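You operate a simulated robot arm through the tools that you are given. There is no shell and no other tool. Be economical: measure what you need, move in short steps, check, and stop when the job is done.

The job below is to be done with a simulated two-armed robot. You get a single attempt, and the scene is never put back.

JOB
Take the lid off the test jar and lay it down on the top of the repair bench. Then stack the pouch marked "onion" from the top of the outfeed hood on top of the pouch labelled "leek". Then take the green brush and leave it on the green colour card. The order counts.

Only the result counts: the job must be done as asked and must still hold three seconds after the hand-in. Knocking over, shifting, dropping, spilling or breaking anything else fails it. Lids that push on must go on centred and level and be pressed home; caps that screw on are set level and turned clockwise until they are tight.

ROBOT AND FRAMES
Two 7-joint arms with two-finger parallel grippers on one trunk, on a base that drives. Base frame: it is fixed to the floor where the robot stands at the start and does not move with it; the origin is under the middle of the robot, x ahead of it, y to its left, z up; the surface under the hand at the start is at about z = 0.85. Readings come in m, degrees, newtons and seconds.
The left shoulder is at the start at [0.069, 0.182, 1.111], the right one opposite. With the tool pointing down near the work surface each hand reaches from about 0.3 to 0.74 m from the robot's upright axis, wherever it stands, measured 20 degrees to its own side. Places, roughly: cream pouch, green pouch, orange pouch [3, 0.25, 1]; green brush (3x3x13 cm) [3, -2.2, 0.9]; green colour card [2, -2.5, 0.75]. Payload 3.91 kg a hand.
Tool frame (each hand has its own): the origin (TCP) lies between the finger pads and is the grasp point; the fingertips stand 0.03 m ahead of it; z points along the fingers, y is the line along which they close. The gripper opens to 0.11 m. The fingers are 0.02 m wide and 0.01 m thick; the gripper's body (0.048 by 0.112 m) begins 0.055 m behind the TCP.
Orientation is told as [roll, pitch, yaw] about the base's x, y, z axes, in that order, counted from this pose: with the fingers straight down and closing along the base's y, the tool's x points along the base's -x, its y along +y and its z along -z.

CONTROLS
- The arms move only by the tool play_rows. It takes "left_targets", "right_targets" or both (then of equal length, played together; a hand with none holds still); each is a list of rows, each an object of numbers (a shift or turn left out is 0, a gripper value left out holds the last): "tx", "ty", "tz": the shift along the base's x, y, z in mm; "wx", "wy", "wz": the turn, a rotation vector about the base's x, y, z in degrees; "hand": the finger opening in mm, from 0 to 110. In form: [{"tx": .., "ty": .., "tz": .., "wx": .., "wy": .., "wz": .., "hand": ..}, ...]. A call has 1 to 10 rows; each row is the pose to reach, as a shift and turn from the pose commanded when the call began. A row lasts 0.2 s, in which the tool goes at most 0.05 m and 8.6 degrees; a call with a longer step from one row to the next is refused whole, and so is a gripper value outside its range. A pose out of reach is approached as far as the arm can. The call stops where the force on the tool passes 40 N (or 10 N more than at its start, if that is more) or the arm is blocked; 0.2 s more then pass. The fingers move at their own pace (about 0.072 m/s each) and stop on an object; they squeeze with about 28 N. The grip force told is the motor's: it shows also when the fingers shut on nothing. Time passes only in rows, and 0.2 s behind the last, so rows that repeat a pose let the fingers close. The reply holds the time, the measured pose of the TCP, the force on the tool along the base axes, the opening and the grip force, in the units named above and with some noise, with the torque about the TCP (base axes, N m) and any sound that the robot's microphone picked up, and new pictures: "pictures" is both (left out), scene, wrist or none (wrist: the cameras of the hands that moved).
- Cameras (640 x 400 px; columns grow to the right, rows downward): "scene" is now at [0.2101, 0.0227, 1.2965]; the picture's right is [0.25, -0.97, 0.00], its down [-0.58, -0.15, -0.80] and it looks along [0.78, 0.20, -0.60] (base axes); focal length 252 px, centre (320, 200). "left" rides on the left gripper at [0.072, -0.017, -0.103] in its tool frame; the picture's right is [0.23, 0.97, 0.00], its down [-0.76, 0.18, -0.62] and it looks along [-0.61, 0.14, 0.78] (tool axes); focal length 222 px, centre (320, 200). "right" rides on the right gripper at [0.072, 0.017, -0.103] in its tool frame; the picture's right is [-0.23, 0.97, 0.00], its down [-0.76, -0.18, -0.62] and it looks along [-0.61, -0.14, 0.78] (tool axes); focal length 222 px, centre (320, 200). There is no depth. A picture from a camera that has moved, and an enlarged one, comes with that camera's place and axes in the base frame and with its lens.
- slide_trunk(by): slides the trunk up (or, below 0, down) by that many m; the arms and the scene camera ride with it, the base frame stays. It gives what a move gives, with no picture.
- steer(legs): drives the robot by 1 to 6 legs, each [ahead, left, turn to the left] in m, m and degrees, along the robot's own axes; the way and the turn of a leg run together, so that a leg with both is an arc; at most 1.5 m and 180 degrees a leg. The arms and the cameras ride along, it lands a little off, and it stops where it bumps. It gives what a move gives, and a new picture of the scene camera.
- turn_head(pan, tilt): turns the head with the scene camera to pan (to the left, within 80 degrees either way) and tilt (down, from -29 to 69), counted from straight ahead of the robot. It gives what a move gives, and a new picture of the scene camera.
- zoom(camera, box): a new picture of the part [left, top, right, bottom] of that camera's present view, enlarged. It takes no simulated time.
- hand_in(): hands the job in; it is judged then, once.

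Work in short steps. Places have to be worked out from the pictures, the camera data and where the tool is seen: move nearer, look again, correct. Check each grasp and each placing, and mend what went wrong. You have 165 turns and 260 pictures in all, those below and enlarged ones among them. Open the grippers and draw the arms clear of the work before you hand the job in, unless the task says otherwise; then end with one line.

The tools are called after ">>>" as name(argument=value, ...) on one line, values as JSON. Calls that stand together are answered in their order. play_rows: Moves the arms, as the interface text tells. Its arguments: {"type":"object","properties":{"left_targets":{"type":"array"},"right_targets":{"type":"array"},"pictures":{"type":"string","enum":["both","scene","wrist","none"]}},"required":[]} The other tools are called the same way: slide_trunk (by) slides the trunk up or down; steer (legs) drives the base; turn_head (pan, tilt) turns the head that bears the scene camera; zoom (camera, box) takes an enlarged picture of a part of a camera's view; hand_in () hands the job in.

At the start:

```text
clock: 0.0
left_tcp_pos: [0.3467, 0.2576, 1.1434]
left_tcp_rot: [0.0, -0.1, 0.0]
left_contact_force: [-0.2, -0.8, 0.8]
left_wrist_torque: [0.03, 0.01, -0.04]
left_opening: 0.1097
left_finger_force: 0.0
right_tcp_pos: [0.424, -0.0828, 1.1448]
right_tcp_rot: [0.0, 0.0, -0.1]
right_contact_force: [-0.3, 0.5, 0.3]
right_wrist_torque: [-0.01, 0.01, -0.01]
right_opening: 0.1101
right_finger_force: 0.1
trunk travel left (down, up): [-0.375, 0.139]
robot x, y, heading: [-0.0015, -0.0033, -0.1]
head pan, tilt: [14.6, 36.7]
```

scene: 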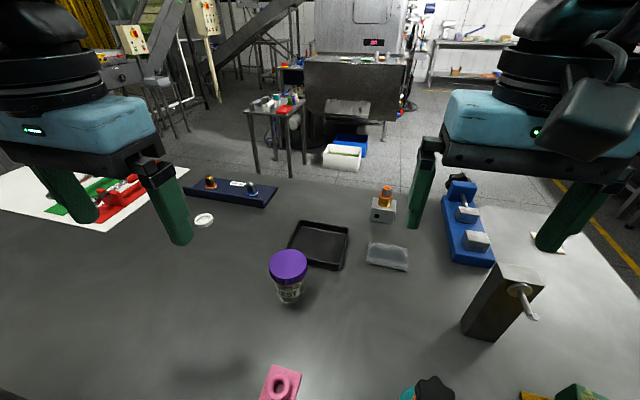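
right: 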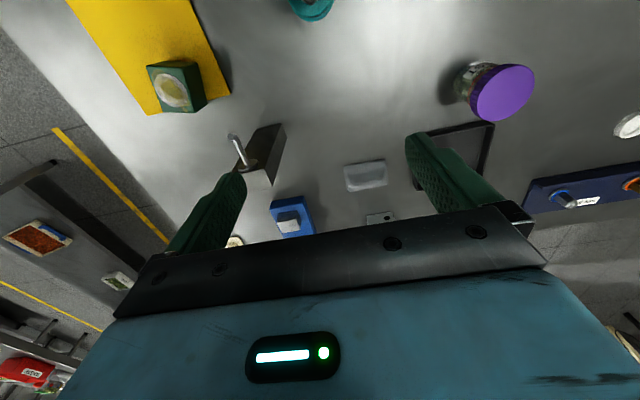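
left: 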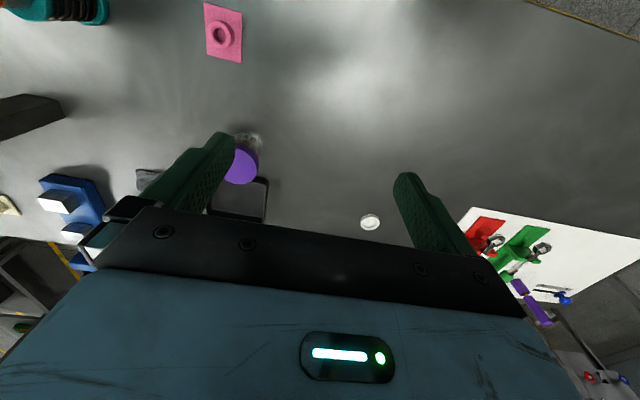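

The jar with the purple lid is around [0.485, 0.154], with its lid top near z 0.92. I zoom in to see the lid type and the jar.

>>> zoom(camera="scene", box=[230, 210, 350, 310])

>>> zoom(camera="scene", box=[220, 40, 460, 190])

```text
4.00 times, centred on (290, 260) of scene
camera zoom: at [0.2101, 0.0227, 1.2965], right [0.25, -0.97, 0.0], down [-0.58, -0.15, -0.8], along [0.78, 0.2, -0.6], focal length 1009 px, centre (440, -40)
```

zoom: 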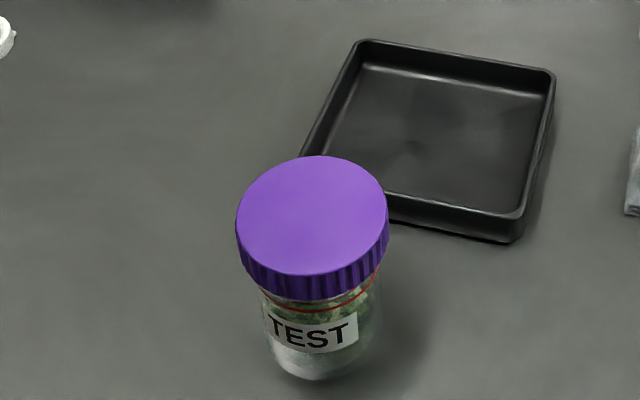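

```text
2.67 times, centred on (340, 115) of scene
camera zoom: at [0.2101, 0.0227, 1.2965], right [0.25, -0.97, 0.0], down [-0.58, -0.15, -0.8], along [0.78, 0.2, -0.6], focal length 672 px, centre (267, 427)
```

zoom: 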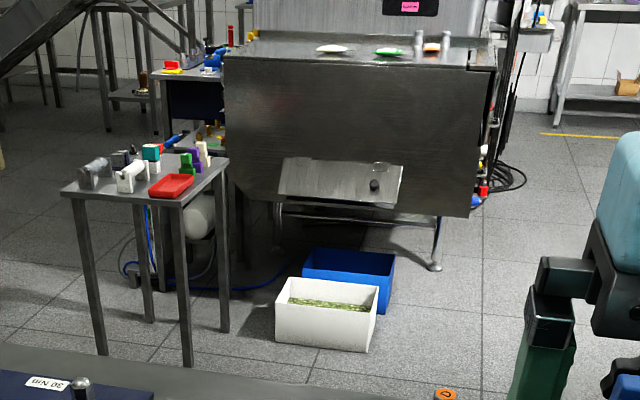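

It looks like a ribbed screw cap. I look around to find out which bench is the repair bench and to spot any signs.

>>> turn_head(pan=0, tilt=10)

>>> turn_head(pan=-60, tilt=20)

>>> turn_head(pan=60, tilt=20)

```text
clock: 0.9
left_tcp_pos: [0.3469, 0.258, 1.1426]
left_tcp_rot: [-0.1, 0.0, 0.0]
left_contact_force: [-1.1, -0.2, 1.0]
left_wrist_torque: [0.0, -0.04, -0.01]
left_opening: 0.1099
left_finger_force: 0.1
right_tcp_pos: [0.4243, -0.0817, 1.1445]
right_tcp_rot: [0.0, 0.0, 0.1]
right_contact_force: [0.5, 0.6, -0.2]
right_wrist_torque: [-0.02, 0.01, 0.01]
right_opening: 0.1099
right_finger_force: 0.1
trunk travel left (down, up): [-0.375, 0.139]
robot x, y, heading: [-0.001, 0.0002, -0.1]
head pan, tilt: [0.0, 10.0]
camera scene: at [0.2188, 0.0008, 1.3391], right [0.0, -1.0, 0.0], down [-0.17, 0.0, -0.98], along [0.98, 0.0, -0.17], focal length 252 px, centre (320, 200)
```

scene: 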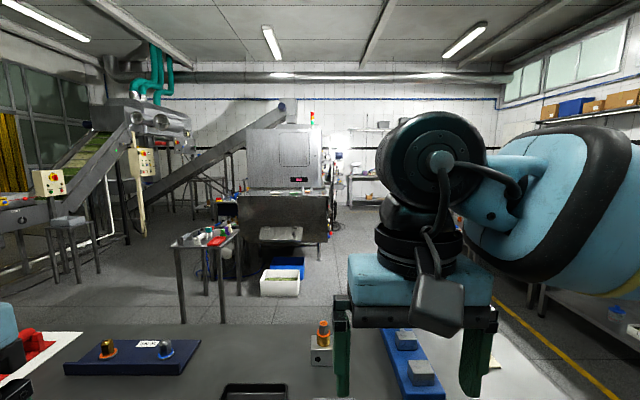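

```text
clock: 2.2
left_tcp_pos: [0.3471, 0.2583, 1.1414]
left_tcp_rot: [0.0, 0.0, 0.0]
left_contact_force: [-0.7, 1.0, -0.5]
left_wrist_torque: [-0.01, -0.02, 0.01]
left_opening: 0.1101
left_finger_force: 0.0
right_tcp_pos: [0.4248, -0.0827, 1.1453]
right_tcp_rot: [0.0, 0.0, 0.0]
right_contact_force: [-0.1, 0.7, 0.3]
right_wrist_torque: [0.03, 0.02, -0.01]
right_opening: 0.1098
right_finger_force: 0.1
trunk travel left (down, up): [-0.375, 0.139]
robot x, y, heading: [-0.0007, 0.0019, -0.1]
head pan, tilt: [-60.0, 20.0]
camera scene: at [0.1724, -0.0799, 1.323], right [-0.87, -0.5, 0.0], down [-0.17, 0.3, -0.94], along [0.47, -0.81, -0.34], focal length 252 px, centre (320, 200)
```

scene: 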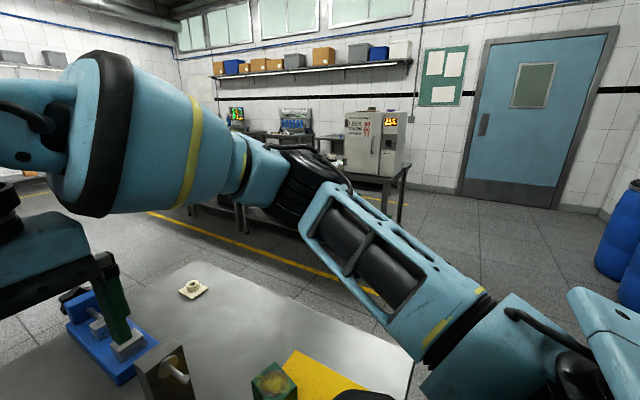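

```text
clock: 4.2
left_tcp_pos: [0.348, 0.2587, 1.1423]
left_tcp_rot: [0.0, 0.0, 0.0]
left_contact_force: [-0.6, -0.1, -0.1]
left_wrist_torque: [-0.03, 0.01, 0.04]
left_opening: 0.1102
left_finger_force: 0.0
right_tcp_pos: [0.4245, -0.0813, 1.1435]
right_tcp_rot: [0.0, 0.0, 0.0]
right_contact_force: [0.0, 0.2, -0.6]
right_wrist_torque: [0.01, 0.0, 0.01]
right_opening: 0.1099
right_finger_force: 0.0
trunk travel left (down, up): [-0.375, 0.139]
robot x, y, heading: [-0.0021, 0.0011, 0.1]
head pan, tilt: [60.0, 20.0]
camera scene: at [0.1724, 0.0813, 1.3229], right [0.87, -0.5, 0.0], down [-0.17, -0.3, -0.94], along [0.47, 0.81, -0.34], focal length 252 px, centre (320, 200)
```

scene: 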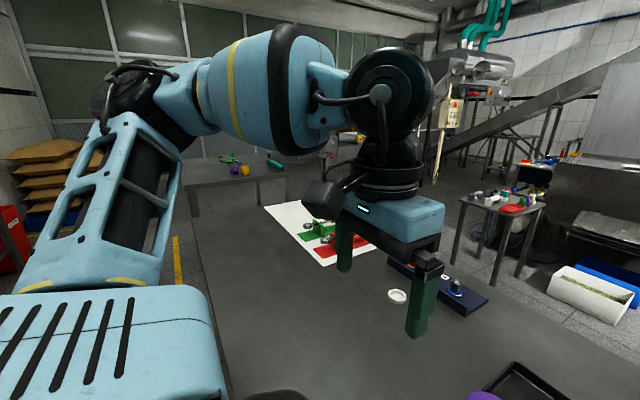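

The bench in front of me, with the fixtures and the jar, looks like the repair bench. I look at the jar again, then move the right hand above it.

>>> turn_head(pan=15, tilt=50)

>>> zoom(camera="scene", box=[220, 120, 380, 220])

>>> zoom(camera="right", box=[420, 20, 580, 120])

```text
clock: 5.3
left_tcp_pos: [0.3456, 0.2576, 1.1418]
left_tcp_rot: [0.0, 0.0, -0.1]
left_contact_force: [-0.4, -0.3, -0.9]
left_wrist_torque: [0.04, -0.05, -0.03]
left_opening: 0.1099
left_finger_force: 0.1
right_tcp_pos: [0.4245, -0.0809, 1.145]
right_tcp_rot: [0.1, -0.1, 0.1]
right_contact_force: [0.3, 0.0, 0.0]
right_wrist_torque: [0.01, -0.01, 0.01]
right_opening: 0.1103
right_finger_force: 0.0
trunk travel left (down, up): [-0.375, 0.139]
robot x, y, heading: [0.0008, 0.0019, 0.3]
head pan, tilt: [15.0, 50.0]
camera scene: at [0.2001, 0.0207, 1.2774], right [0.26, -0.97, 0.0], down [-0.74, -0.2, -0.64], along [0.62, 0.17, -0.77], focal length 252 px, centre (320, 200)
```

scene: 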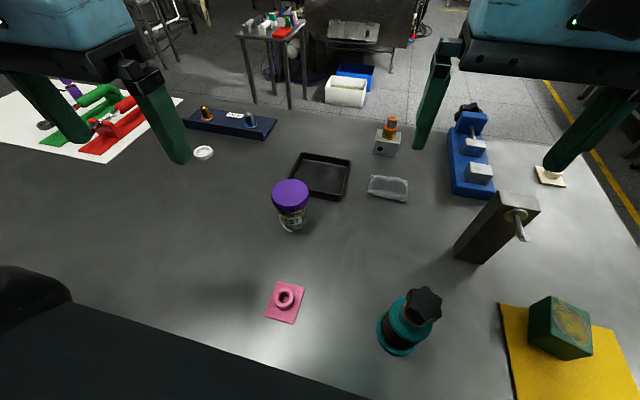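

```text
4.00 times, centred on (300, 170) of scene
camera zoom: at [0.2001, 0.0207, 1.2774], right [0.26, -0.97, 0.0], down [-0.74, -0.2, -0.64], along [0.62, 0.17, -0.77], focal length 1009 px, centre (400, 320)
```

zoom: 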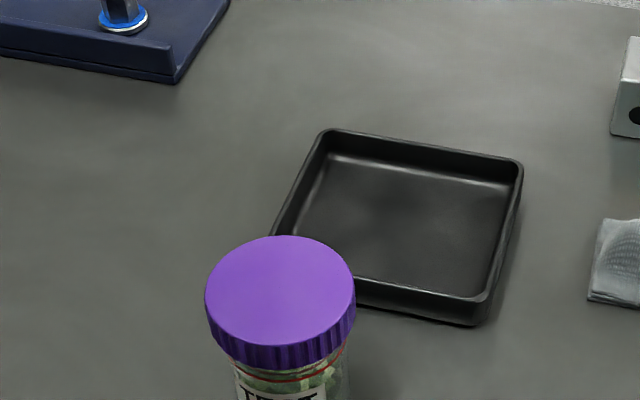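

```text
4.00 times, centred on (500, 70) of right
camera zoom: at [0.3517, -0.0653, 1.2487], right [0.23, 0.97, 0.0], down [0.76, -0.18, 0.62], along [0.61, -0.14, -0.78], focal length 888 px, centre (-400, 720)
```

zoom: 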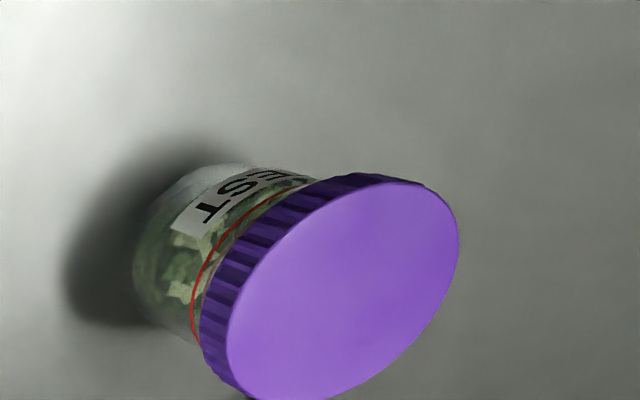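

The two views put the lid top centre at about [0.478, 0.153, 0.937], with a diameter of about 68 mm. I bring the left hand over it, pre-turned clockwise by 80° so that I have a long counter-clockwise turn available.

>>> play_rows(left_targets=[{"tx": 13, "ty": -10, "tz": -12, "wz": -8}, {"tx": 26, "ty": -21, "tz": -24, "wz": -16}, {"tx": 40, "ty": -32, "tz": -36, "wz": -24}, {"tx": 53, "ty": -42, "tz": -48, "wz": -32}, {"tx": 66, "ty": -53, "tz": -60, "wz": -40}, {"tx": 79, "ty": -63, "tz": -72, "wz": -48}, {"tx": 92, "ty": -74, "tz": -84, "wz": -56}, {"tx": 106, "ty": -84, "tz": -96, "wz": -64}, {"tx": 119, "ty": -95, "tz": -108, "wz": -72}, {"tx": 132, "ty": -105, "tz": -120, "wz": -80}])

```text
clock: 7.5
left_tcp_pos: [0.4087, 0.1368, 1.0357]
left_tcp_rot: [0.4, 0.2, -79.0]
left_contact_force: [-0.3, 1.1, -0.2]
left_wrist_torque: [-0.06, 0.05, 0.03]
left_opening: 0.1099
left_finger_force: 0.0
left hand out of reach, approached as far as the arm can: row 9, 10
right_tcp_pos: [0.4244, -0.0806, 1.1449]
right_tcp_rot: [0.1, -0.1, 0.0]
right_contact_force: [-0.6, 0.6, 0.3]
right_wrist_torque: [-0.02, -0.01, 0.0]
right_opening: 0.1101
right_finger_force: 0.1
trunk travel left (down, up): [-0.375, 0.139]
robot x, y, heading: [-0.001, 0.0016, -0.1]
head pan, tilt: [15.0, 50.0]
camera scene: at [0.1994, 0.0216, 1.2775], right [0.26, -0.97, 0.0], down [-0.74, -0.2, -0.64], along [0.62, 0.17, -0.77], focal length 252 px, centre (320, 200)
camera left: at [0.3777, 0.2052, 1.1385], right [0.91, 0.41, 0.01], down [0.32, -0.72, 0.62], along [0.26, -0.56, -0.78], focal length 222 px, centre (320, 200)
```

scene: 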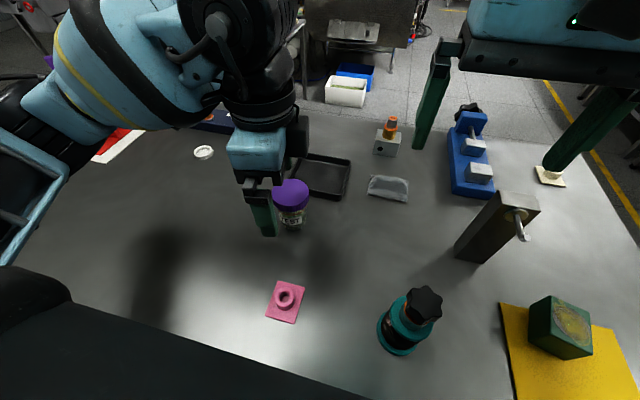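
left: 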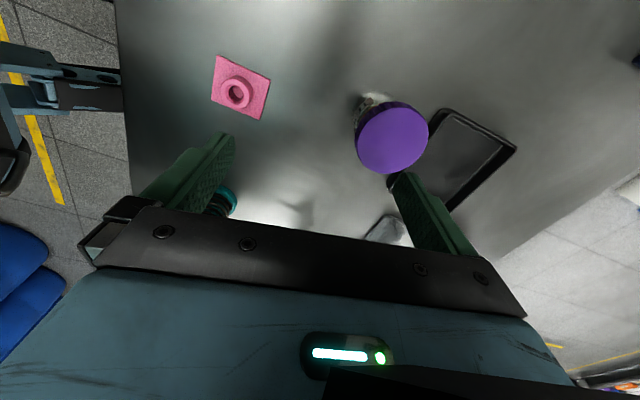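

The yaw of -80° limits the reach here. I rotate back by 30° while moving toward the point above the jar.

>>> play_rows(left_targets=[{"wz": 8}, {"wz": 16, "tx": -5}, {"wz": 24}, {"wz": 30, "tx": 0}, {"wz": 30}], pictures="wrist")

```text
clock: 8.7
left_tcp_pos: [0.4086, 0.1362, 1.0327]
left_tcp_rot: [0.0, -0.1, -49.8]
left_contact_force: [0.1, 0.5, -0.6]
left_wrist_torque: [0.02, 0.03, 0.0]
left_opening: 0.11
left_finger_force: 0.1
right_tcp_pos: [0.425, -0.082, 1.1444]
right_tcp_rot: [0.0, 0.1, 0.1]
right_contact_force: [0.4, 0.0, 0.6]
right_wrist_torque: [0.02, -0.04, -0.01]
right_opening: 0.1099
right_finger_force: 0.1
trunk travel left (down, up): [-0.375, 0.139]
robot x, y, heading: [-0.0022, 0.0019, 0.2]
head pan, tilt: [15.0, 50.0]
camera left: at [0.3517, 0.1807, 1.1373], right [0.6, 0.8, 0.0], down [0.63, -0.47, 0.62], along [0.5, -0.37, -0.78], focal length 222 px, centre (320, 200)
```

left: 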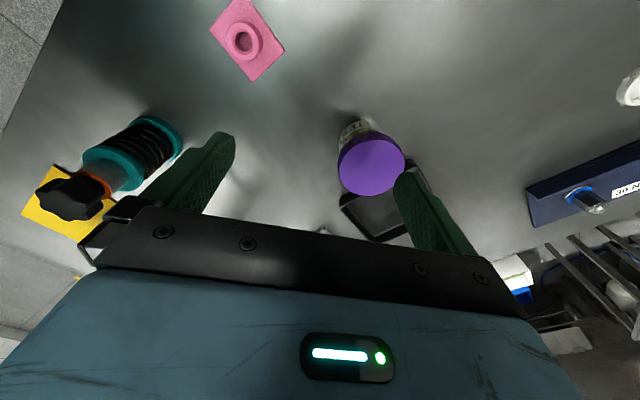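

Now I move over the jar and stay at this height.

>>> play_rows(left_targets=[{"tx": 25, "ty": 6}, {"tx": 50, "ty": 12}, {"tx": 69, "ty": 17}, {"tx": 69, "ty": 17}])

```text
clock: 9.7
left_tcp_pos: [0.4805, 0.1536, 1.032]
left_tcp_rot: [0.1, 0.0, -50.1]
left_contact_force: [-0.2, -0.7, -0.2]
left_wrist_torque: [-0.03, -0.02, -0.02]
left_opening: 0.1102
left_finger_force: 0.0
right_tcp_pos: [0.4231, -0.0813, 1.1456]
right_tcp_rot: [0.1, 0.1, -0.1]
right_contact_force: [-0.1, 0.0, -0.4]
right_wrist_torque: [0.01, 0.01, -0.01]
right_opening: 0.1099
right_finger_force: 0.0
trunk travel left (down, up): [-0.375, 0.139]
robot x, y, heading: [0.0011, -0.0012, 0.2]
head pan, tilt: [15.0, 50.0]
camera scene: at [0.2001, 0.0207, 1.2774], right [0.26, -0.97, 0.0], down [-0.74, -0.2, -0.64], along [0.62, 0.17, -0.77], focal length 252 px, centre (320, 200)
camera left: at [0.4214, 0.1992, 1.1368], right [0.6, 0.8, 0.0], down [0.63, -0.47, 0.62], along [0.5, -0.37, -0.78], focal length 222 px, centre (320, 200)
```

scene: 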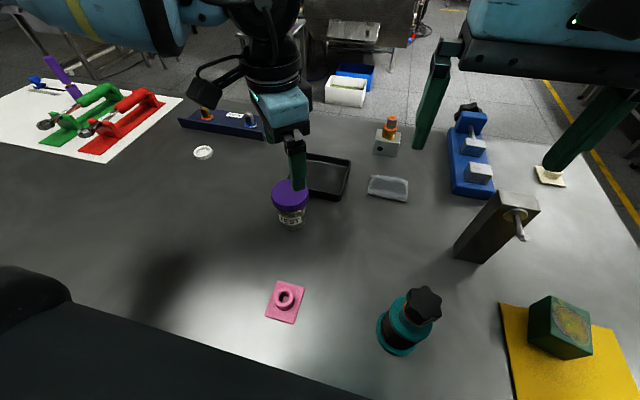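
left: 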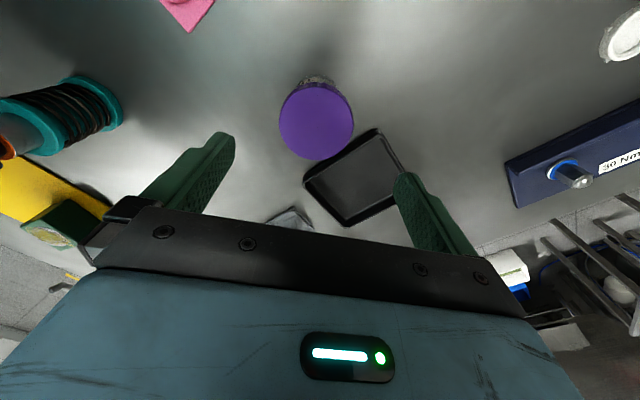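

The left camera puts the lid at about [0.475, 0.156], which agrees with the earlier estimate. I lower the hand so the pads straddle the lid.

>>> play_rows(left_targets=[{"tx": -4, "ty": 1, "tz": -30}, {"tx": -4, "ty": 1, "tz": -60}, {"tx": -4, "ty": 1, "tz": -85}, {"tx": -4, "ty": 1, "tz": -103}, {"tx": -4, "ty": 1, "tz": -103}])

```text
clock: 10.9
left_tcp_pos: [0.475, 0.1545, 0.9308]
left_tcp_rot: [0.0, 0.1, -50.1]
left_contact_force: [-0.1, 0.1, 0.5]
left_wrist_torque: [0.03, 0.02, -0.03]
left_opening: 0.11
left_finger_force: 0.0
right_tcp_pos: [0.4242, -0.0823, 1.1438]
right_tcp_rot: [0.0, 0.0, 0.1]
right_contact_force: [-0.2, -0.1, 0.9]
right_wrist_torque: [-0.02, 0.01, 0.03]
right_opening: 0.1099
right_finger_force: 0.0
trunk travel left (down, up): [-0.375, 0.139]
robot x, y, heading: [0.0048, -0.0011, -0.0]
head pan, tilt: [15.0, 50.0]
camera scene: at [0.2, 0.0206, 1.2774], right [0.26, -0.97, 0.0], down [-0.74, -0.2, -0.64], along [0.62, 0.17, -0.77], focal length 252 px, centre (320, 200)
camera left: at [0.4168, 0.1991, 1.034], right [0.6, 0.8, 0.0], down [0.63, -0.47, 0.62], along [0.5, -0.37, -0.78], focal length 222 px, centre (320, 200)
```

scene: 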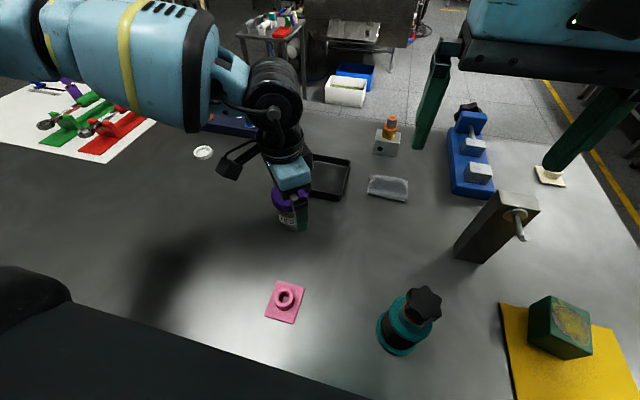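
left: 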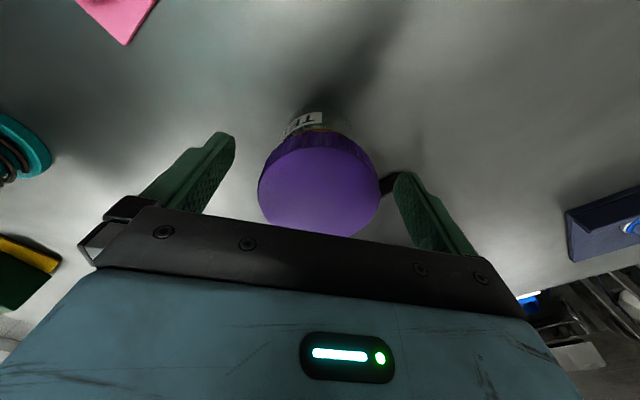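

The lid sits a few mm along the tool's x from the pad centre. I shift slightly and close.

>>> play_rows(left_targets=[{"tx": -3, "ty": 3, "tz": -2}, {"tx": -3, "ty": 3, "tz": -2, "hand": 60}, {"tx": -3, "ty": 3, "tz": -2, "hand": 60}, {"tx": -3, "ty": 3, "tz": -2, "hand": 60}])

```text
clock: 11.9
left_tcp_pos: [0.472, 0.1568, 0.9293]
left_tcp_rot: [0.0, 0.1, -49.9]
left_contact_force: [-0.5, 0.0, -0.5]
left_wrist_torque: [0.0, -0.01, 0.0]
left_opening: 0.0655
left_finger_force: 28.1
right_tcp_pos: [0.4238, -0.0809, 1.1453]
right_tcp_rot: [0.0, -0.1, 0.0]
right_contact_force: [0.0, 0.4, 0.1]
right_wrist_torque: [-0.02, -0.01, 0.01]
right_opening: 0.1097
right_finger_force: 0.1
trunk travel left (down, up): [-0.375, 0.139]
robot x, y, heading: [-0.0001, 0.0008, -0.2]
head pan, tilt: [15.0, 50.0]
camera scene: at [0.2002, 0.0206, 1.2773], right [0.26, -0.97, 0.0], down [-0.74, -0.2, -0.64], along [0.62, 0.17, -0.77], focal length 252 px, centre (320, 200)
camera left: at [0.4142, 0.2025, 1.0323], right [0.6, 0.8, 0.0], down [0.63, -0.47, 0.62], along [0.5, -0.37, -0.78], focal length 222 px, centre (320, 200)
```

scene: 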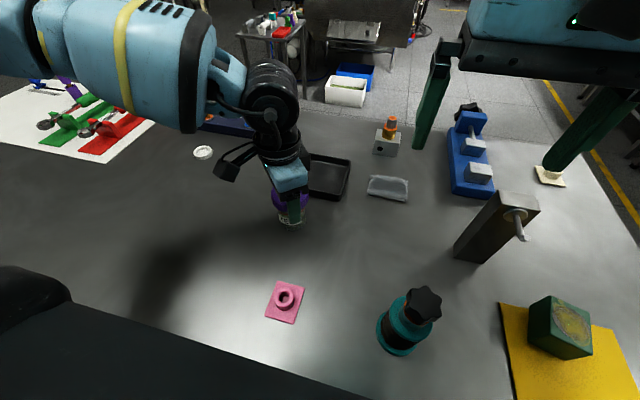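
left: 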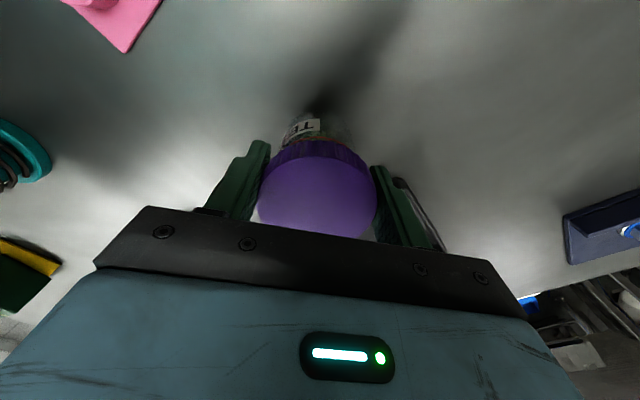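

Gripped at 65.5 mm. I make a small test turn of 24° counter-clockwise and watch the torque and the TEST label.

>>> play_rows(left_targets=[{"wz": 4}, {"wz": 8}, {"wz": 12}, {"wz": 18}, {"wz": 24}])

>>> zoom(camera="scene", box=[240, 160, 340, 240])

```text
clock: 13.1
left_tcp_pos: [0.472, 0.158, 0.9281]
left_tcp_rot: [0.0, -0.1, -25.9]
left_contact_force: [2.0, 0.2, 2.9]
left_wrist_torque: [0.04, -0.07, 0.02]
left_opening: 0.0652
left_finger_force: 28.4
right_tcp_pos: [0.4249, -0.0828, 1.1454]
right_tcp_rot: [0.0, 0.0, 0.0]
right_contact_force: [0.4, 0.2, -0.2]
right_wrist_torque: [0.01, -0.03, 0.01]
right_opening: 0.1099
right_finger_force: 0.1
trunk travel left (down, up): [-0.375, 0.139]
robot x, y, heading: [-0.0002, 0.0034, -0.2]
head pan, tilt: [15.0, 50.0]
camera scene: at [0.2, 0.0206, 1.2774], right [0.26, -0.97, 0.0], down [-0.74, -0.2, -0.64], along [0.62, 0.17, -0.77], focal length 252 px, centre (320, 200)
camera left: at [0.4007, 0.1745, 1.0318], right [0.22, 0.98, 0.0], down [0.76, -0.17, 0.62], along [0.61, -0.14, -0.78], focal length 222 px, centre (320, 200)
```

scene: 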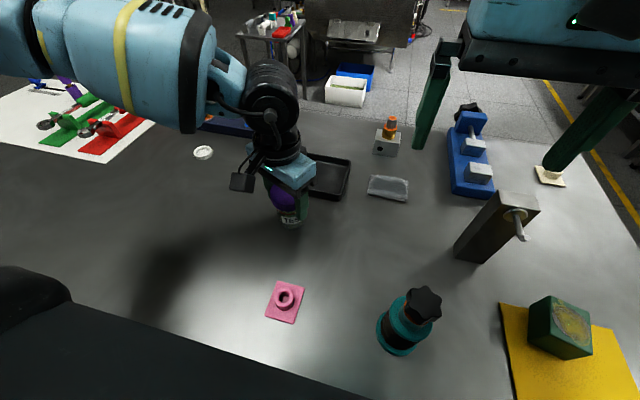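
left: 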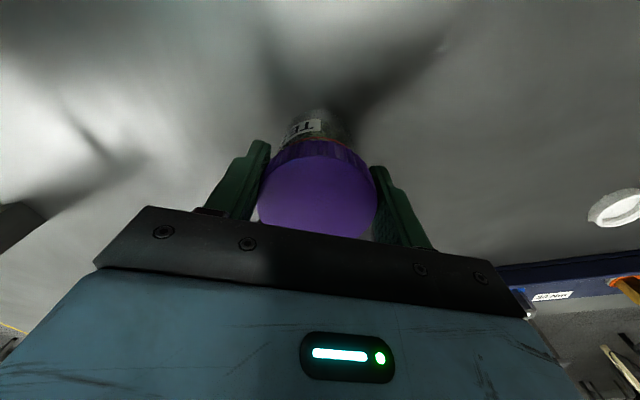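

```text
5.00 times, centred on (290, 200) of scene
camera zoom: at [0.2, 0.0206, 1.2774], right [0.26, -0.97, 0.0], down [-0.74, -0.2, -0.64], along [0.62, 0.17, -0.77], focal length 1261 px, centre (470, 200)
```

zoom: 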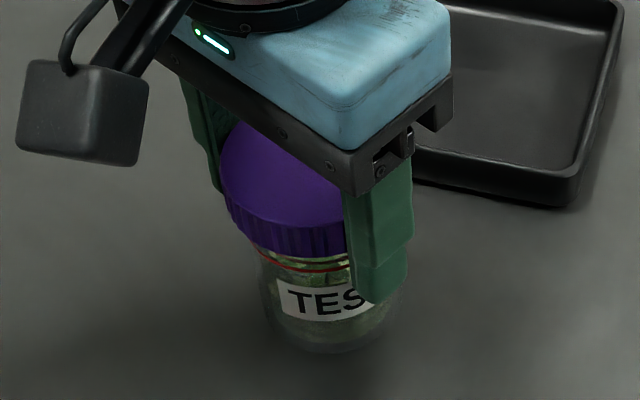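

The label turned with the hand, so the whole jar spins and the jar body has to be held by the right hand. I regrip the lid higher, with the fingertips just at the lid skirt, and go back to yaw -50. Meanwhile the right hand starts yawing toward -80°.

>>> play_rows(left_targets=[{"wz": -8}, {"wz": -16}, {"wz": -24}, {"wz": -24, "hand": 85}, {"wz": -24, "hand": 85}, {"wz": -24, "tz": 16, "hand": 85}, {"wz": -24, "tz": 16, "hand": 60}, {"wz": -24, "tz": 16, "hand": 60}, {"wz": -24, "tz": 16, "hand": 60}, {"wz": -24, "tz": 16, "hand": 60}], right_targets=[{"wz": -8, "ty": -10}, {"wz": -16, "ty": -20}, {"wz": -24, "ty": -30}, {"wz": -32, "ty": -40}, {"wz": -40, "ty": -50}, {"wz": -48, "ty": -50}, {"wz": -56, "ty": -50}, {"wz": -64, "ty": -50}, {"wz": -72, "ty": -50}, {"wz": -80, "ty": -50}])

```text
clock: 15.3
left_tcp_pos: [0.4736, 0.1589, 0.9451]
left_tcp_rot: [0.0, 0.1, -50.0]
left_contact_force: [-0.3, -0.4, 1.9]
left_wrist_torque: [0.02, 0.02, -0.03]
left_opening: 0.0649
left_finger_force: 28.3
right_tcp_pos: [0.4249, -0.1331, 1.1449]
right_tcp_rot: [-0.1, -0.1, -80.0]
right_contact_force: [-0.5, -0.2, -0.8]
right_wrist_torque: [0.0, 0.0, 0.03]
right_opening: 0.1097
right_finger_force: 0.1
trunk travel left (down, up): [-0.375, 0.139]
robot x, y, heading: [-0.0008, 0.0028, 0.1]
head pan, tilt: [15.0, 50.0]
camera scene: at [0.2, 0.0206, 1.2774], right [0.26, -0.97, 0.0], down [-0.74, -0.2, -0.64], along [0.62, 0.17, -0.77], focal length 252 px, centre (320, 200)
camera right: at [0.4289, -0.0582, 1.2484], right [1.0, -0.06, 0.0], down [-0.04, -0.78, 0.62], along [-0.04, -0.62, -0.78], focal length 222 px, centre (320, 200)
camera left: at [0.4146, 0.2041, 1.0483], right [0.6, 0.8, 0.0], down [0.63, -0.47, 0.62], along [0.5, -0.37, -0.78], focal length 222 px, centre (320, 200)
```

scene: 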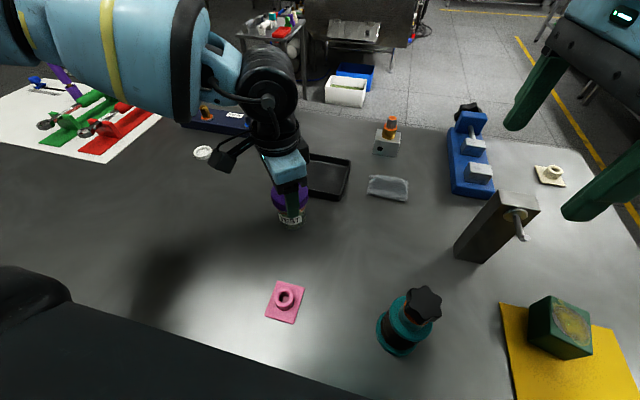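
right: 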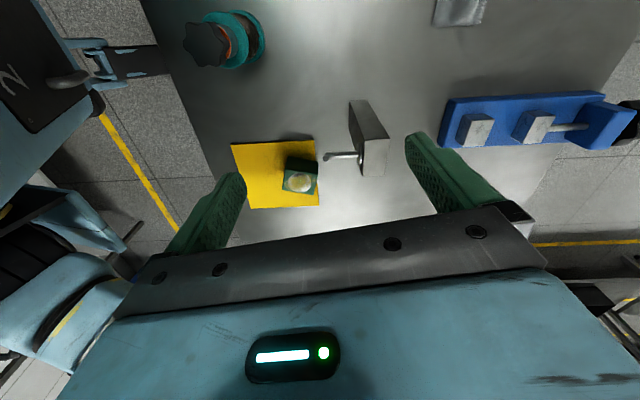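
left: 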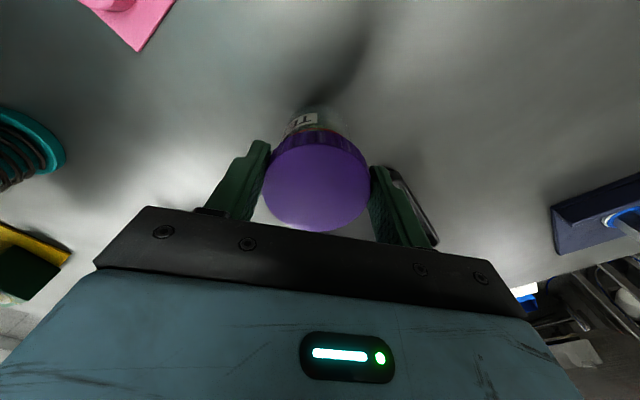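

Yaw -80° is reachable for the right hand. I now tip it so its fingers point toward +y, about 18° below horizontal, with the wrist camera on top. It stays high and to the right of the jar.

>>> play_rows(right_targets=[{"wx": 7.18, "wy": 0.63, "wz": -0.86, "tx": 5, "ty": 10}, {"wx": 14.36, "wy": 1.26, "wz": -1.72, "tx": 10, "ty": 20}, {"wx": 21.5, "wy": 1.9, "wz": -2.6, "tx": 15, "ty": 30}, {"wx": 28.7, "wy": 2.5, "wz": -3.4, "tx": 20, "ty": 40}, {"wx": 35.9, "wy": 3.15, "wz": -4.3, "tx": 25, "ty": 50}, {"wx": 43.1, "wy": 3.8, "wz": -5.2, "tx": 30, "ty": 60}, {"wx": 50.3, "wy": 4.4, "wz": -6, "tx": 35, "ty": 70}, {"wx": 57.4, "wy": 5, "wz": -6.9, "tx": 40, "ty": 80}, {"wx": 64.6, "wy": 5.7, "wz": -7.7, "tx": 44, "ty": 90}, {"wx": 71.8, "wy": 6.3, "wz": -8.6, "tx": 48, "ty": 100}])

```text
clock: 17.5
left_tcp_pos: [0.4739, 0.1583, 0.9453]
left_tcp_rot: [-0.1, -0.1, -50.0]
left_contact_force: [0.3, 0.5, 0.9]
left_wrist_torque: [0.01, -0.07, 0.02]
left_opening: 0.0648
left_finger_force: 28.0
right_tcp_pos: [0.4709, -0.0321, 1.1445]
right_tcp_rot: [0.2, 72.2, -89.9]
right_contact_force: [-0.1, 0.2, -0.4]
right_wrist_torque: [-0.03, 0.01, 0.01]
right_opening: 0.11
right_finger_force: 0.1
trunk travel left (down, up): [-0.375, 0.139]
robot x, y, heading: [-0.0011, 0.0027, 0.1]
head pan, tilt: [15.0, 50.0]
camera scene: at [0.2, 0.0206, 1.2774], right [0.26, -0.97, 0.0], down [-0.74, -0.2, -0.64], along [0.62, 0.17, -0.77], focal length 252 px, centre (320, 200)
camera right: at [0.4871, -0.1082, 1.2457], right [0.97, -0.07, -0.21], down [-0.18, -0.83, -0.53], along [-0.14, 0.56, -0.82], focal length 222 px, centre (320, 200)
```

scene: 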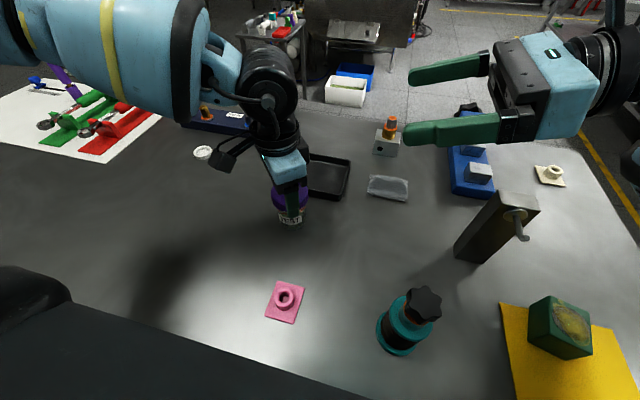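
right: 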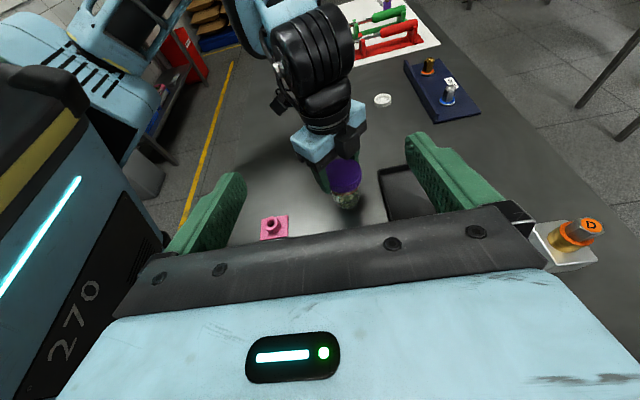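

The right hand is posed well. I narrow the fingers to 80 mm to clear the tray, then move nearer to the jar and down beside it.

>>> play_rows(right_targets=[{"tx": 1, "ty": 30, "tz": -20, "hand": 80}, {"tx": 2, "ty": 60, "tz": -45}, {"tx": 2, "ty": 83, "tz": -80}, {"tx": 2, "ty": 83, "tz": -120}, {"tx": 2, "ty": 83, "tz": -160}, {"tx": 2, "ty": 83, "tz": -195}, {"tx": 2, "ty": 83, "tz": -225}, {"tx": 2, "ty": 83, "tz": -225}])

```text
clock: 18.9
left_tcp_pos: [0.4694, 0.1572, 0.9443]
left_tcp_rot: [0.2, 0.0, -50.1]
left_contact_force: [0.4, -0.9, 0.8]
left_wrist_torque: [0.02, -0.05, 0.0]
left_opening: 0.0647
left_finger_force: 28.2
right_tcp_pos: [0.494, 0.0434, 1.0605]
right_tcp_rot: [39.6, 70.0, -53.4]
right_contact_force: [0.1, -0.4, -0.4]
right_wrist_torque: [0.0, 0.05, 0.0]
right_opening: 0.0799
right_finger_force: 0.1
trunk travel left (down, up): [-0.375, 0.139]
robot x, y, heading: [0.0027, 0.0003, -0.1]
head pan, tilt: [15.0, 50.0]
stopped in row 6 (right hand): the arm was blocked; the commanded pose is now the measured one
camera scene: at [0.1944, 0.0188, 1.2763], right [0.26, -0.97, 0.0], down [-0.74, -0.2, -0.65], along [0.62, 0.17, -0.76], focal length 252 px, centre (320, 200)
camera right: at [0.4872, -0.0368, 1.1592], right [1.0, -0.08, 0.0], down [-0.07, -0.8, -0.59], along [0.05, 0.59, -0.81], focal length 222 px, centre (320, 200)
```

scene: 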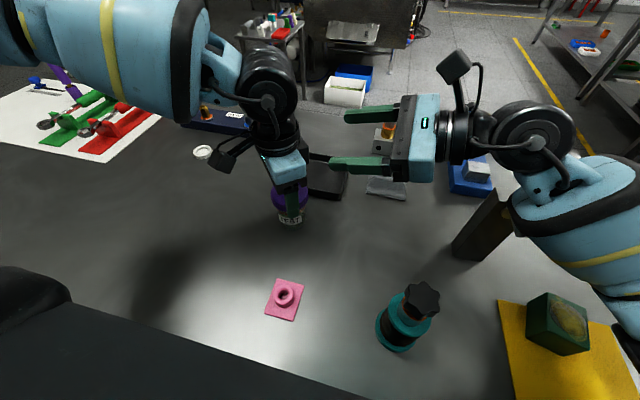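
right: 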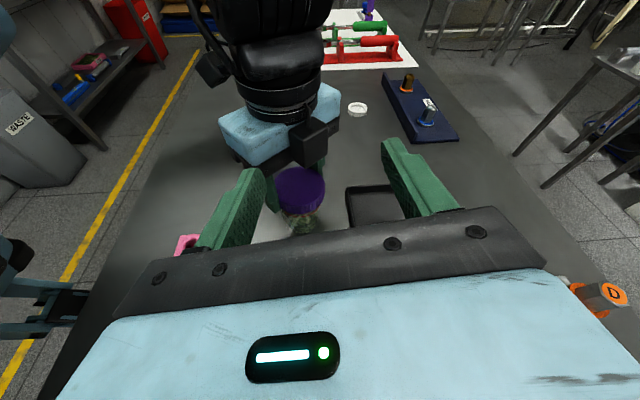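

The right forearm was blocked, probably by the brown block. I back off upward straight away and check the block.

>>> play_rows(right_targets=[{"tz": 25, "ty": -10}, {"tz": 50, "ty": -20}, {"tz": 80, "ty": -40}], pictures="scene")

>>> zoom(camera="scene", box=[400, 130, 640, 280])

```text
clock: 19.7
left_tcp_pos: [0.4752, 0.1574, 0.9431]
left_tcp_rot: [0.0, 0.1, -50.2]
left_contact_force: [0.2, -1.0, 4.6]
left_wrist_torque: [0.01, -0.27, 0.0]
left_opening: 0.0645
left_finger_force: 27.8
right_tcp_pos: [0.5012, 0.0013, 1.132]
right_tcp_rot: [36.2, 70.3, -56.4]
right_contact_force: [0.3, -0.2, 0.2]
right_wrist_torque: [-0.01, -0.01, -0.03]
right_opening: 0.0801
right_finger_force: 0.0
trunk travel left (down, up): [-0.375, 0.139]
robot x, y, heading: [0.0, -0.0015, -0.2]
head pan, tilt: [15.0, 50.0]
camera scene: at [0.2004, 0.0196, 1.2772], right [0.26, -0.97, 0.0], down [-0.74, -0.2, -0.64], along [0.62, 0.17, -0.77], focal length 252 px, centre (320, 200)
```

scene: 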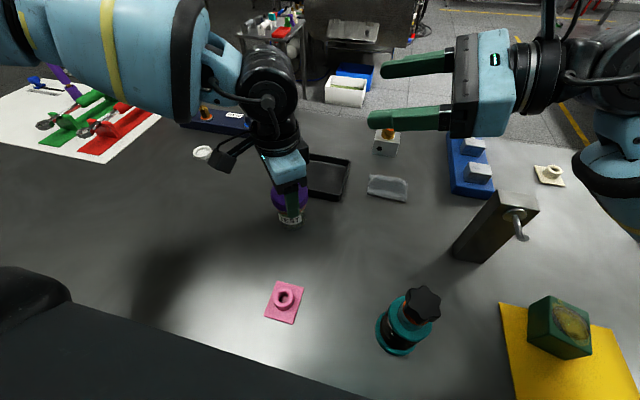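

```text
2.67 times, centred on (520, 205) of scene
camera zoom: at [0.2004, 0.0196, 1.2772], right [0.26, -0.97, 0.0], down [-0.74, -0.2, -0.64], along [0.62, 0.17, -0.77], focal length 672 px, centre (-213, 187)
```

zoom: 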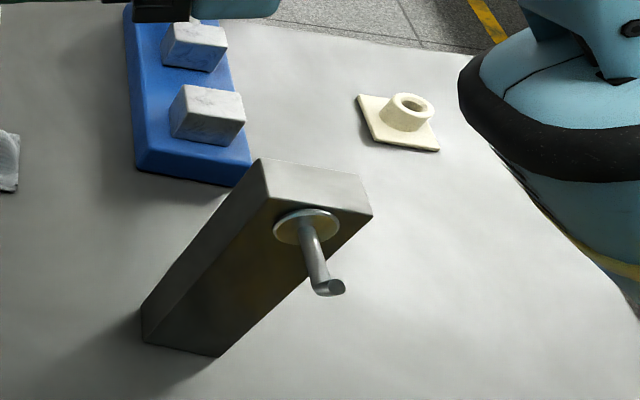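

The pillar is unmoved, but it blocks that approach, because it stands at about [0.5, -0.19] and reaches up to about z 0.98. I swap roles: the left hand will hold the jar from the clear left side and the right hand will turn the lid. I release the lid, lift the left hand away and bring the right hand back to vertical at yaw -80.

>>> play_rows(left_targets=[{"hand": 95}, {"hand": 95}, {"tz": 35}, {"tz": 75}, {"tz": 105, "ty": 25, "wz": 8}, {"tz": 130, "ty": 55, "wz": 16}, {"tz": 150, "ty": 85, "wz": 24}, {"tz": 160, "ty": 115, "wz": 32}, {"tz": 170, "ty": 140, "wz": 40}, {"tz": 175, "ty": 160, "wz": 48}], right_targets=[{"wx": -7.41, "wy": 0.4, "wz": 0.2, "tx": -6, "ty": -12, "tz": 6}, {"wx": -14.8, "wy": 0.8, "wz": 0.4, "tx": -12, "ty": -24, "tz": 12}, {"wx": -22.2, "wy": 1.2, "wz": 0.6, "tx": -18, "ty": -36, "tz": 20}, {"wx": -29.6, "wy": 1.6, "wz": 0.8, "tx": -24, "ty": -48, "tz": 30}, {"wx": -37, "wy": 2, "wz": 1, "tx": -30, "ty": -60, "tz": 40}, {"wx": -44.5, "wy": 2.4, "wz": 1.2, "tx": -36, "ty": -72, "tz": 40}, {"wx": -51.9, "wy": 2.8, "wz": 1.4, "tx": -42, "ty": -84, "tz": 40}, {"wx": -59.3, "wy": 3.2, "wz": 1.6, "tx": -48, "ty": -96, "tz": 40}, {"wx": -66.7, "wy": 3.6, "wz": 1.8, "tx": -54, "ty": -108, "tz": 40}, {"wx": -74.1, "wy": 4, "wz": 2, "tx": -60, "ty": -115, "tz": 40}], pictures="scene")

```text
clock: 21.9
left_tcp_pos: [0.4719, 0.319, 1.1218]
left_tcp_rot: [-0.1, 0.0, -1.9]
left_contact_force: [-0.4, 1.3, -0.7]
left_wrist_torque: [0.0, -0.03, -0.01]
left_opening: 0.0951
left_finger_force: 0.2
right_tcp_pos: [0.4386, -0.1094, 1.1732]
right_tcp_rot: [0.2, -0.1, -80.1]
right_contact_force: [0.0, 1.0, -0.2]
right_wrist_torque: [0.02, -0.01, 0.02]
right_opening: 0.0801
right_finger_force: 0.0
trunk travel left (down, up): [-0.375, 0.139]
robot x, y, heading: [0.0029, 0.0024, -0.2]
head pan, tilt: [15.0, 50.0]
camera scene: at [0.1996, 0.0208, 1.2775], right [0.26, -0.97, 0.0], down [-0.74, -0.2, -0.64], along [0.62, 0.17, -0.77], focal length 252 px, centre (320, 200)
```

scene: 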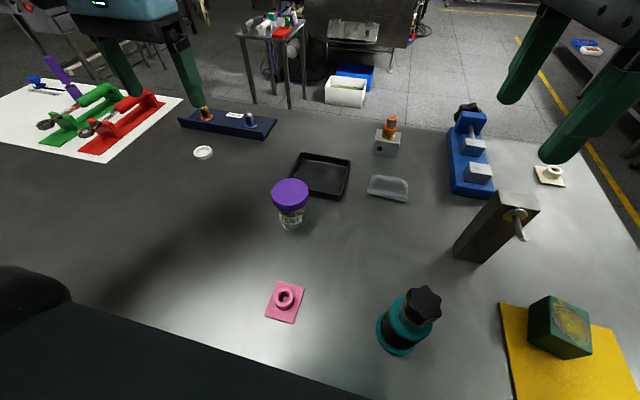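

The jar stands where it was. I yaw the left hand toward +84° further left, and bring the right hand above the lid, open.

>>> play_rows(left_targets=[{"wz": 8.4, "ty": 10}, {"wz": 16.8, "ty": 20}, {"wz": 25.2, "ty": 30}, {"wz": 33.6, "ty": 40}, {"wz": 42, "ty": 50}, {"wz": 50.4, "ty": 60}, {"wz": 58.8, "ty": 60}, {"wz": 67.2, "ty": 60}, {"wz": 75.6, "ty": 60}, {"wz": 84, "ty": 60}], right_targets=[{"tx": 3, "ty": 26, "tz": -6, "hand": 105}, {"tx": 7, "ty": 53, "tz": -15}, {"tx": 10, "ty": 80, "tz": -25}, {"tx": 14, "ty": 106, "tz": -35}, {"tx": 17, "ty": 133, "tz": -45}, {"tx": 20, "ty": 160, "tz": -60}, {"tx": 24, "ty": 186, "tz": -80}, {"tx": 27, "ty": 213, "tz": -100}, {"tx": 31, "ty": 240, "tz": -120}, {"tx": 34, "ty": 266, "tz": -140}])

```text
clock: 24.1
left_tcp_pos: [0.4739, 0.3777, 1.119]
left_tcp_rot: [-0.1, 0.1, 82.1]
left_contact_force: [-0.2, 0.2, 0.0]
left_wrist_torque: [0.01, 0.01, 0.01]
left_opening: 0.0951
left_finger_force: 0.0
right_tcp_pos: [0.4805, 0.1498, 1.0363]
right_tcp_rot: [0.3, 0.5, -81.2]
right_contact_force: [0.0, 0.2, 0.3]
right_wrist_torque: [0.01, 0.0, 0.02]
right_opening: 0.105
right_finger_force: 0.1
trunk travel left (down, up): [-0.375, 0.139]
robot x, y, heading: [0.0023, -0.0049, -0.1]
head pan, tilt: [15.0, 50.0]
camera scene: at [0.2006, 0.0204, 1.2773], right [0.26, -0.97, 0.0], down [-0.74, -0.2, -0.64], along [0.62, 0.17, -0.77], focal length 252 px, centre (320, 200)
camera right: at [0.4857, 0.2223, 1.1397], right [1.0, -0.07, 0.0], down [-0.06, -0.78, 0.62], along [-0.04, -0.62, -0.79], focal length 222 px, centre (320, 200)
camera left: at [0.4816, 0.3047, 1.2231], right [-1.0, -0.09, 0.0], down [-0.07, 0.78, 0.62], along [-0.06, 0.62, -0.78], focal length 222 px, centre (320, 200)
```

scene: 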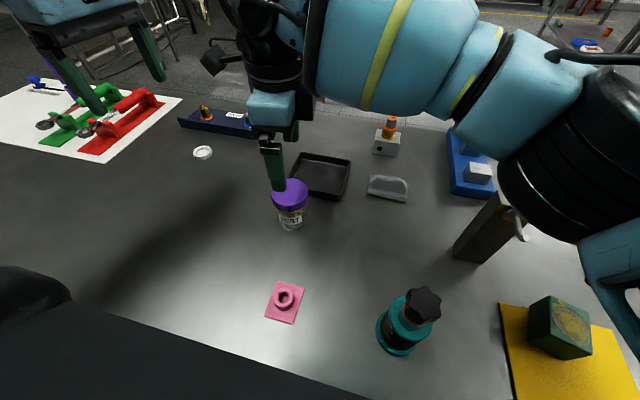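
right: 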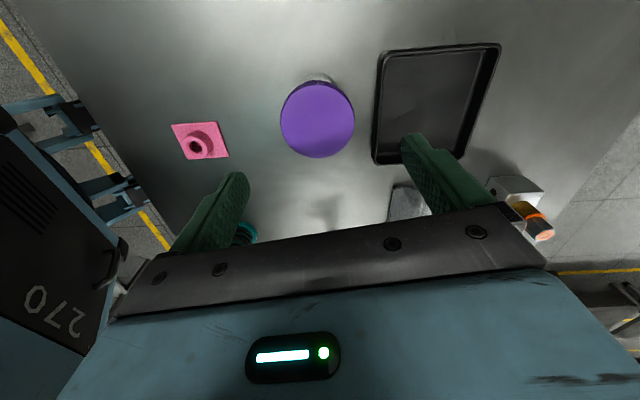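
left: 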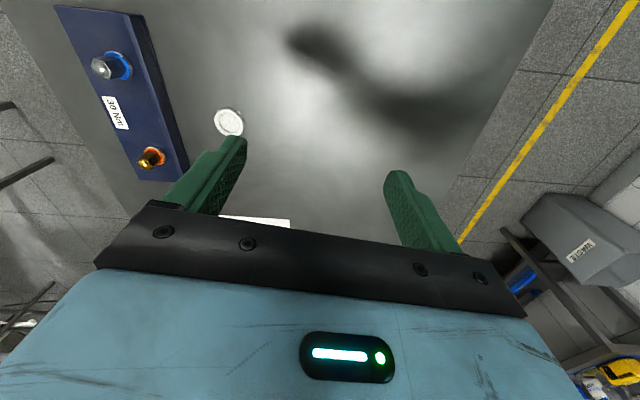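

The right elbow hangs low near the pillar. I raise the trunk by 0.10 m so that both elbows come higher when the hands work low.

>>> slide_trunk(by=0.1)

```text
clock: 25.4
left_tcp_pos: [0.4732, 0.3784, 1.2182]
left_tcp_rot: [0.1, 0.1, 81.9]
left_contact_force: [0.4, -0.1, 0.2]
left_wrist_torque: [-0.05, -0.01, 0.02]
left_opening: 0.0951
left_finger_force: 0.1
right_tcp_pos: [0.4834, 0.1471, 1.1334]
right_tcp_rot: [0.1, 0.4, -81.3]
right_contact_force: [-0.2, 0.1, 0.3]
right_wrist_torque: [-0.02, 0.0, -0.04]
right_opening: 0.1052
right_finger_force: 0.0
trunk travel left (down, up): [-0.475, 0.039]
robot x, y, heading: [0.0013, 0.0032, -0.1]
head pan, tilt: [15.0, 50.0]
```

Now I tip the left hand so its fingers point toward -y, and lower the right hand partway over the lid.

>>> play_rows(left_targets=[{"wx": -7.2, "wy": 0.5, "wz": 0.7, "tz": -6}, {"wx": -14.4, "wy": 1, "wz": 1.4, "tz": -12}, {"wx": -21.6, "wy": 1.5, "wz": 2.1, "tz": -18}, {"wx": -28.8, "wy": 2, "wz": 2.8, "tz": -24}, {"wx": -36, "wy": 2.5, "wz": 3.5, "tz": -30}, {"wx": -43.2, "wy": 3, "wz": 4.2, "tz": -36}, {"wx": -50.4, "wy": 3.5, "wz": 4.9, "tz": -42}, {"wx": -57.6, "wy": 4, "wz": 5.5, "tz": -48}, {"wx": -64.8, "wy": 4.5, "wz": 6.2, "tz": -54}, {"wx": -71.9, "wy": 5, "wz": 6.9, "tz": -60}], right_targets=[{"tz": -10}, {"tx": -2, "ty": 3, "tz": -20}, {"tx": -4, "ty": 6, "tz": -35}, {"tx": -6, "ty": 10, "tz": -50}, {"tx": -6, "ty": 10, "tz": -65}, {"tx": -6, "ty": 10, "tz": -80}, {"tx": -6, "ty": 10, "tz": -85}, {"tx": -6, "ty": 10, "tz": -85}, {"tx": -6, "ty": 10, "tz": -85}, {"tx": -6, "ty": 10, "tz": -85}])

```text
clock: 27.6
left_tcp_pos: [0.4741, 0.3782, 1.1592]
left_tcp_rot: [-0.3, 72.3, 89.8]
left_contact_force: [1.3, 0.0, 0.7]
left_wrist_torque: [0.04, 0.0, 0.01]
left_opening: 0.0951
left_finger_force: 0.1
right_tcp_pos: [0.4706, 0.164, 1.0449]
right_tcp_rot: [0.1, 0.0, -80.3]
right_contact_force: [0.4, -0.3, -0.1]
right_wrist_torque: [0.0, -0.03, -0.02]
right_opening: 0.1049
right_finger_force: 0.1
trunk travel left (down, up): [-0.475, 0.039]
robot x, y, heading: [-0.0026, -0.0034, 0.2]
head pan, tilt: [15.0, 50.0]
camera scene: at [0.1376, 0.0205, 1.3967], right [0.26, -0.97, 0.0], down [-0.74, -0.2, -0.64], along [0.62, 0.17, -0.77], focal length 252 px, centre (320, 200)
camera right: at [0.4736, 0.2388, 1.1498], right [1.0, -0.06, 0.0], down [-0.05, -0.78, 0.62], along [-0.04, -0.62, -0.78], focal length 222 px, centre (320, 200)
camera left: at [0.4918, 0.4554, 1.2603], right [-0.97, -0.07, 0.21], down [-0.18, 0.83, -0.53], along [-0.14, -0.56, -0.82], focal length 222 px, centre (320, 200)
```

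scene: 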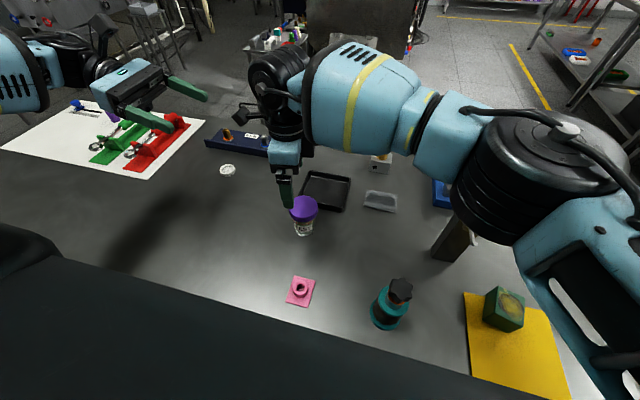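
right: 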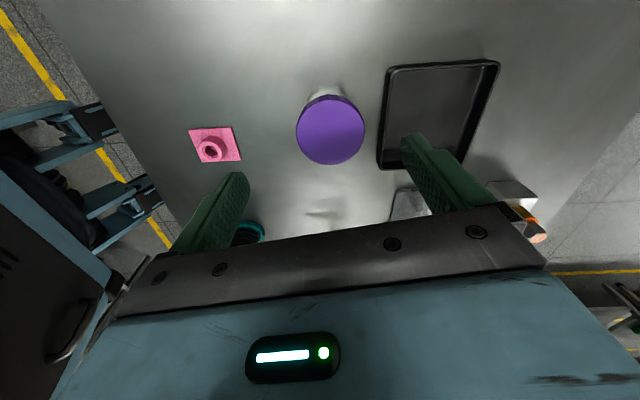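
left: 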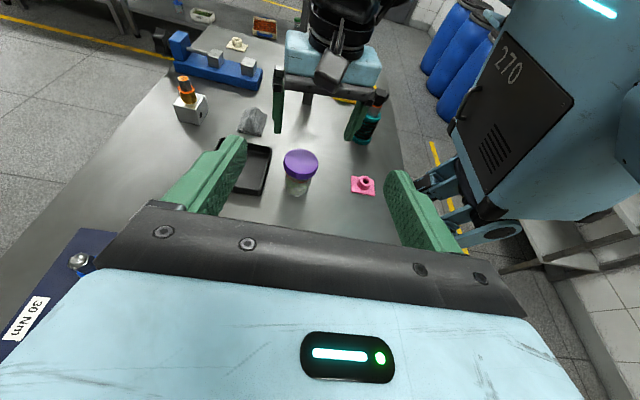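

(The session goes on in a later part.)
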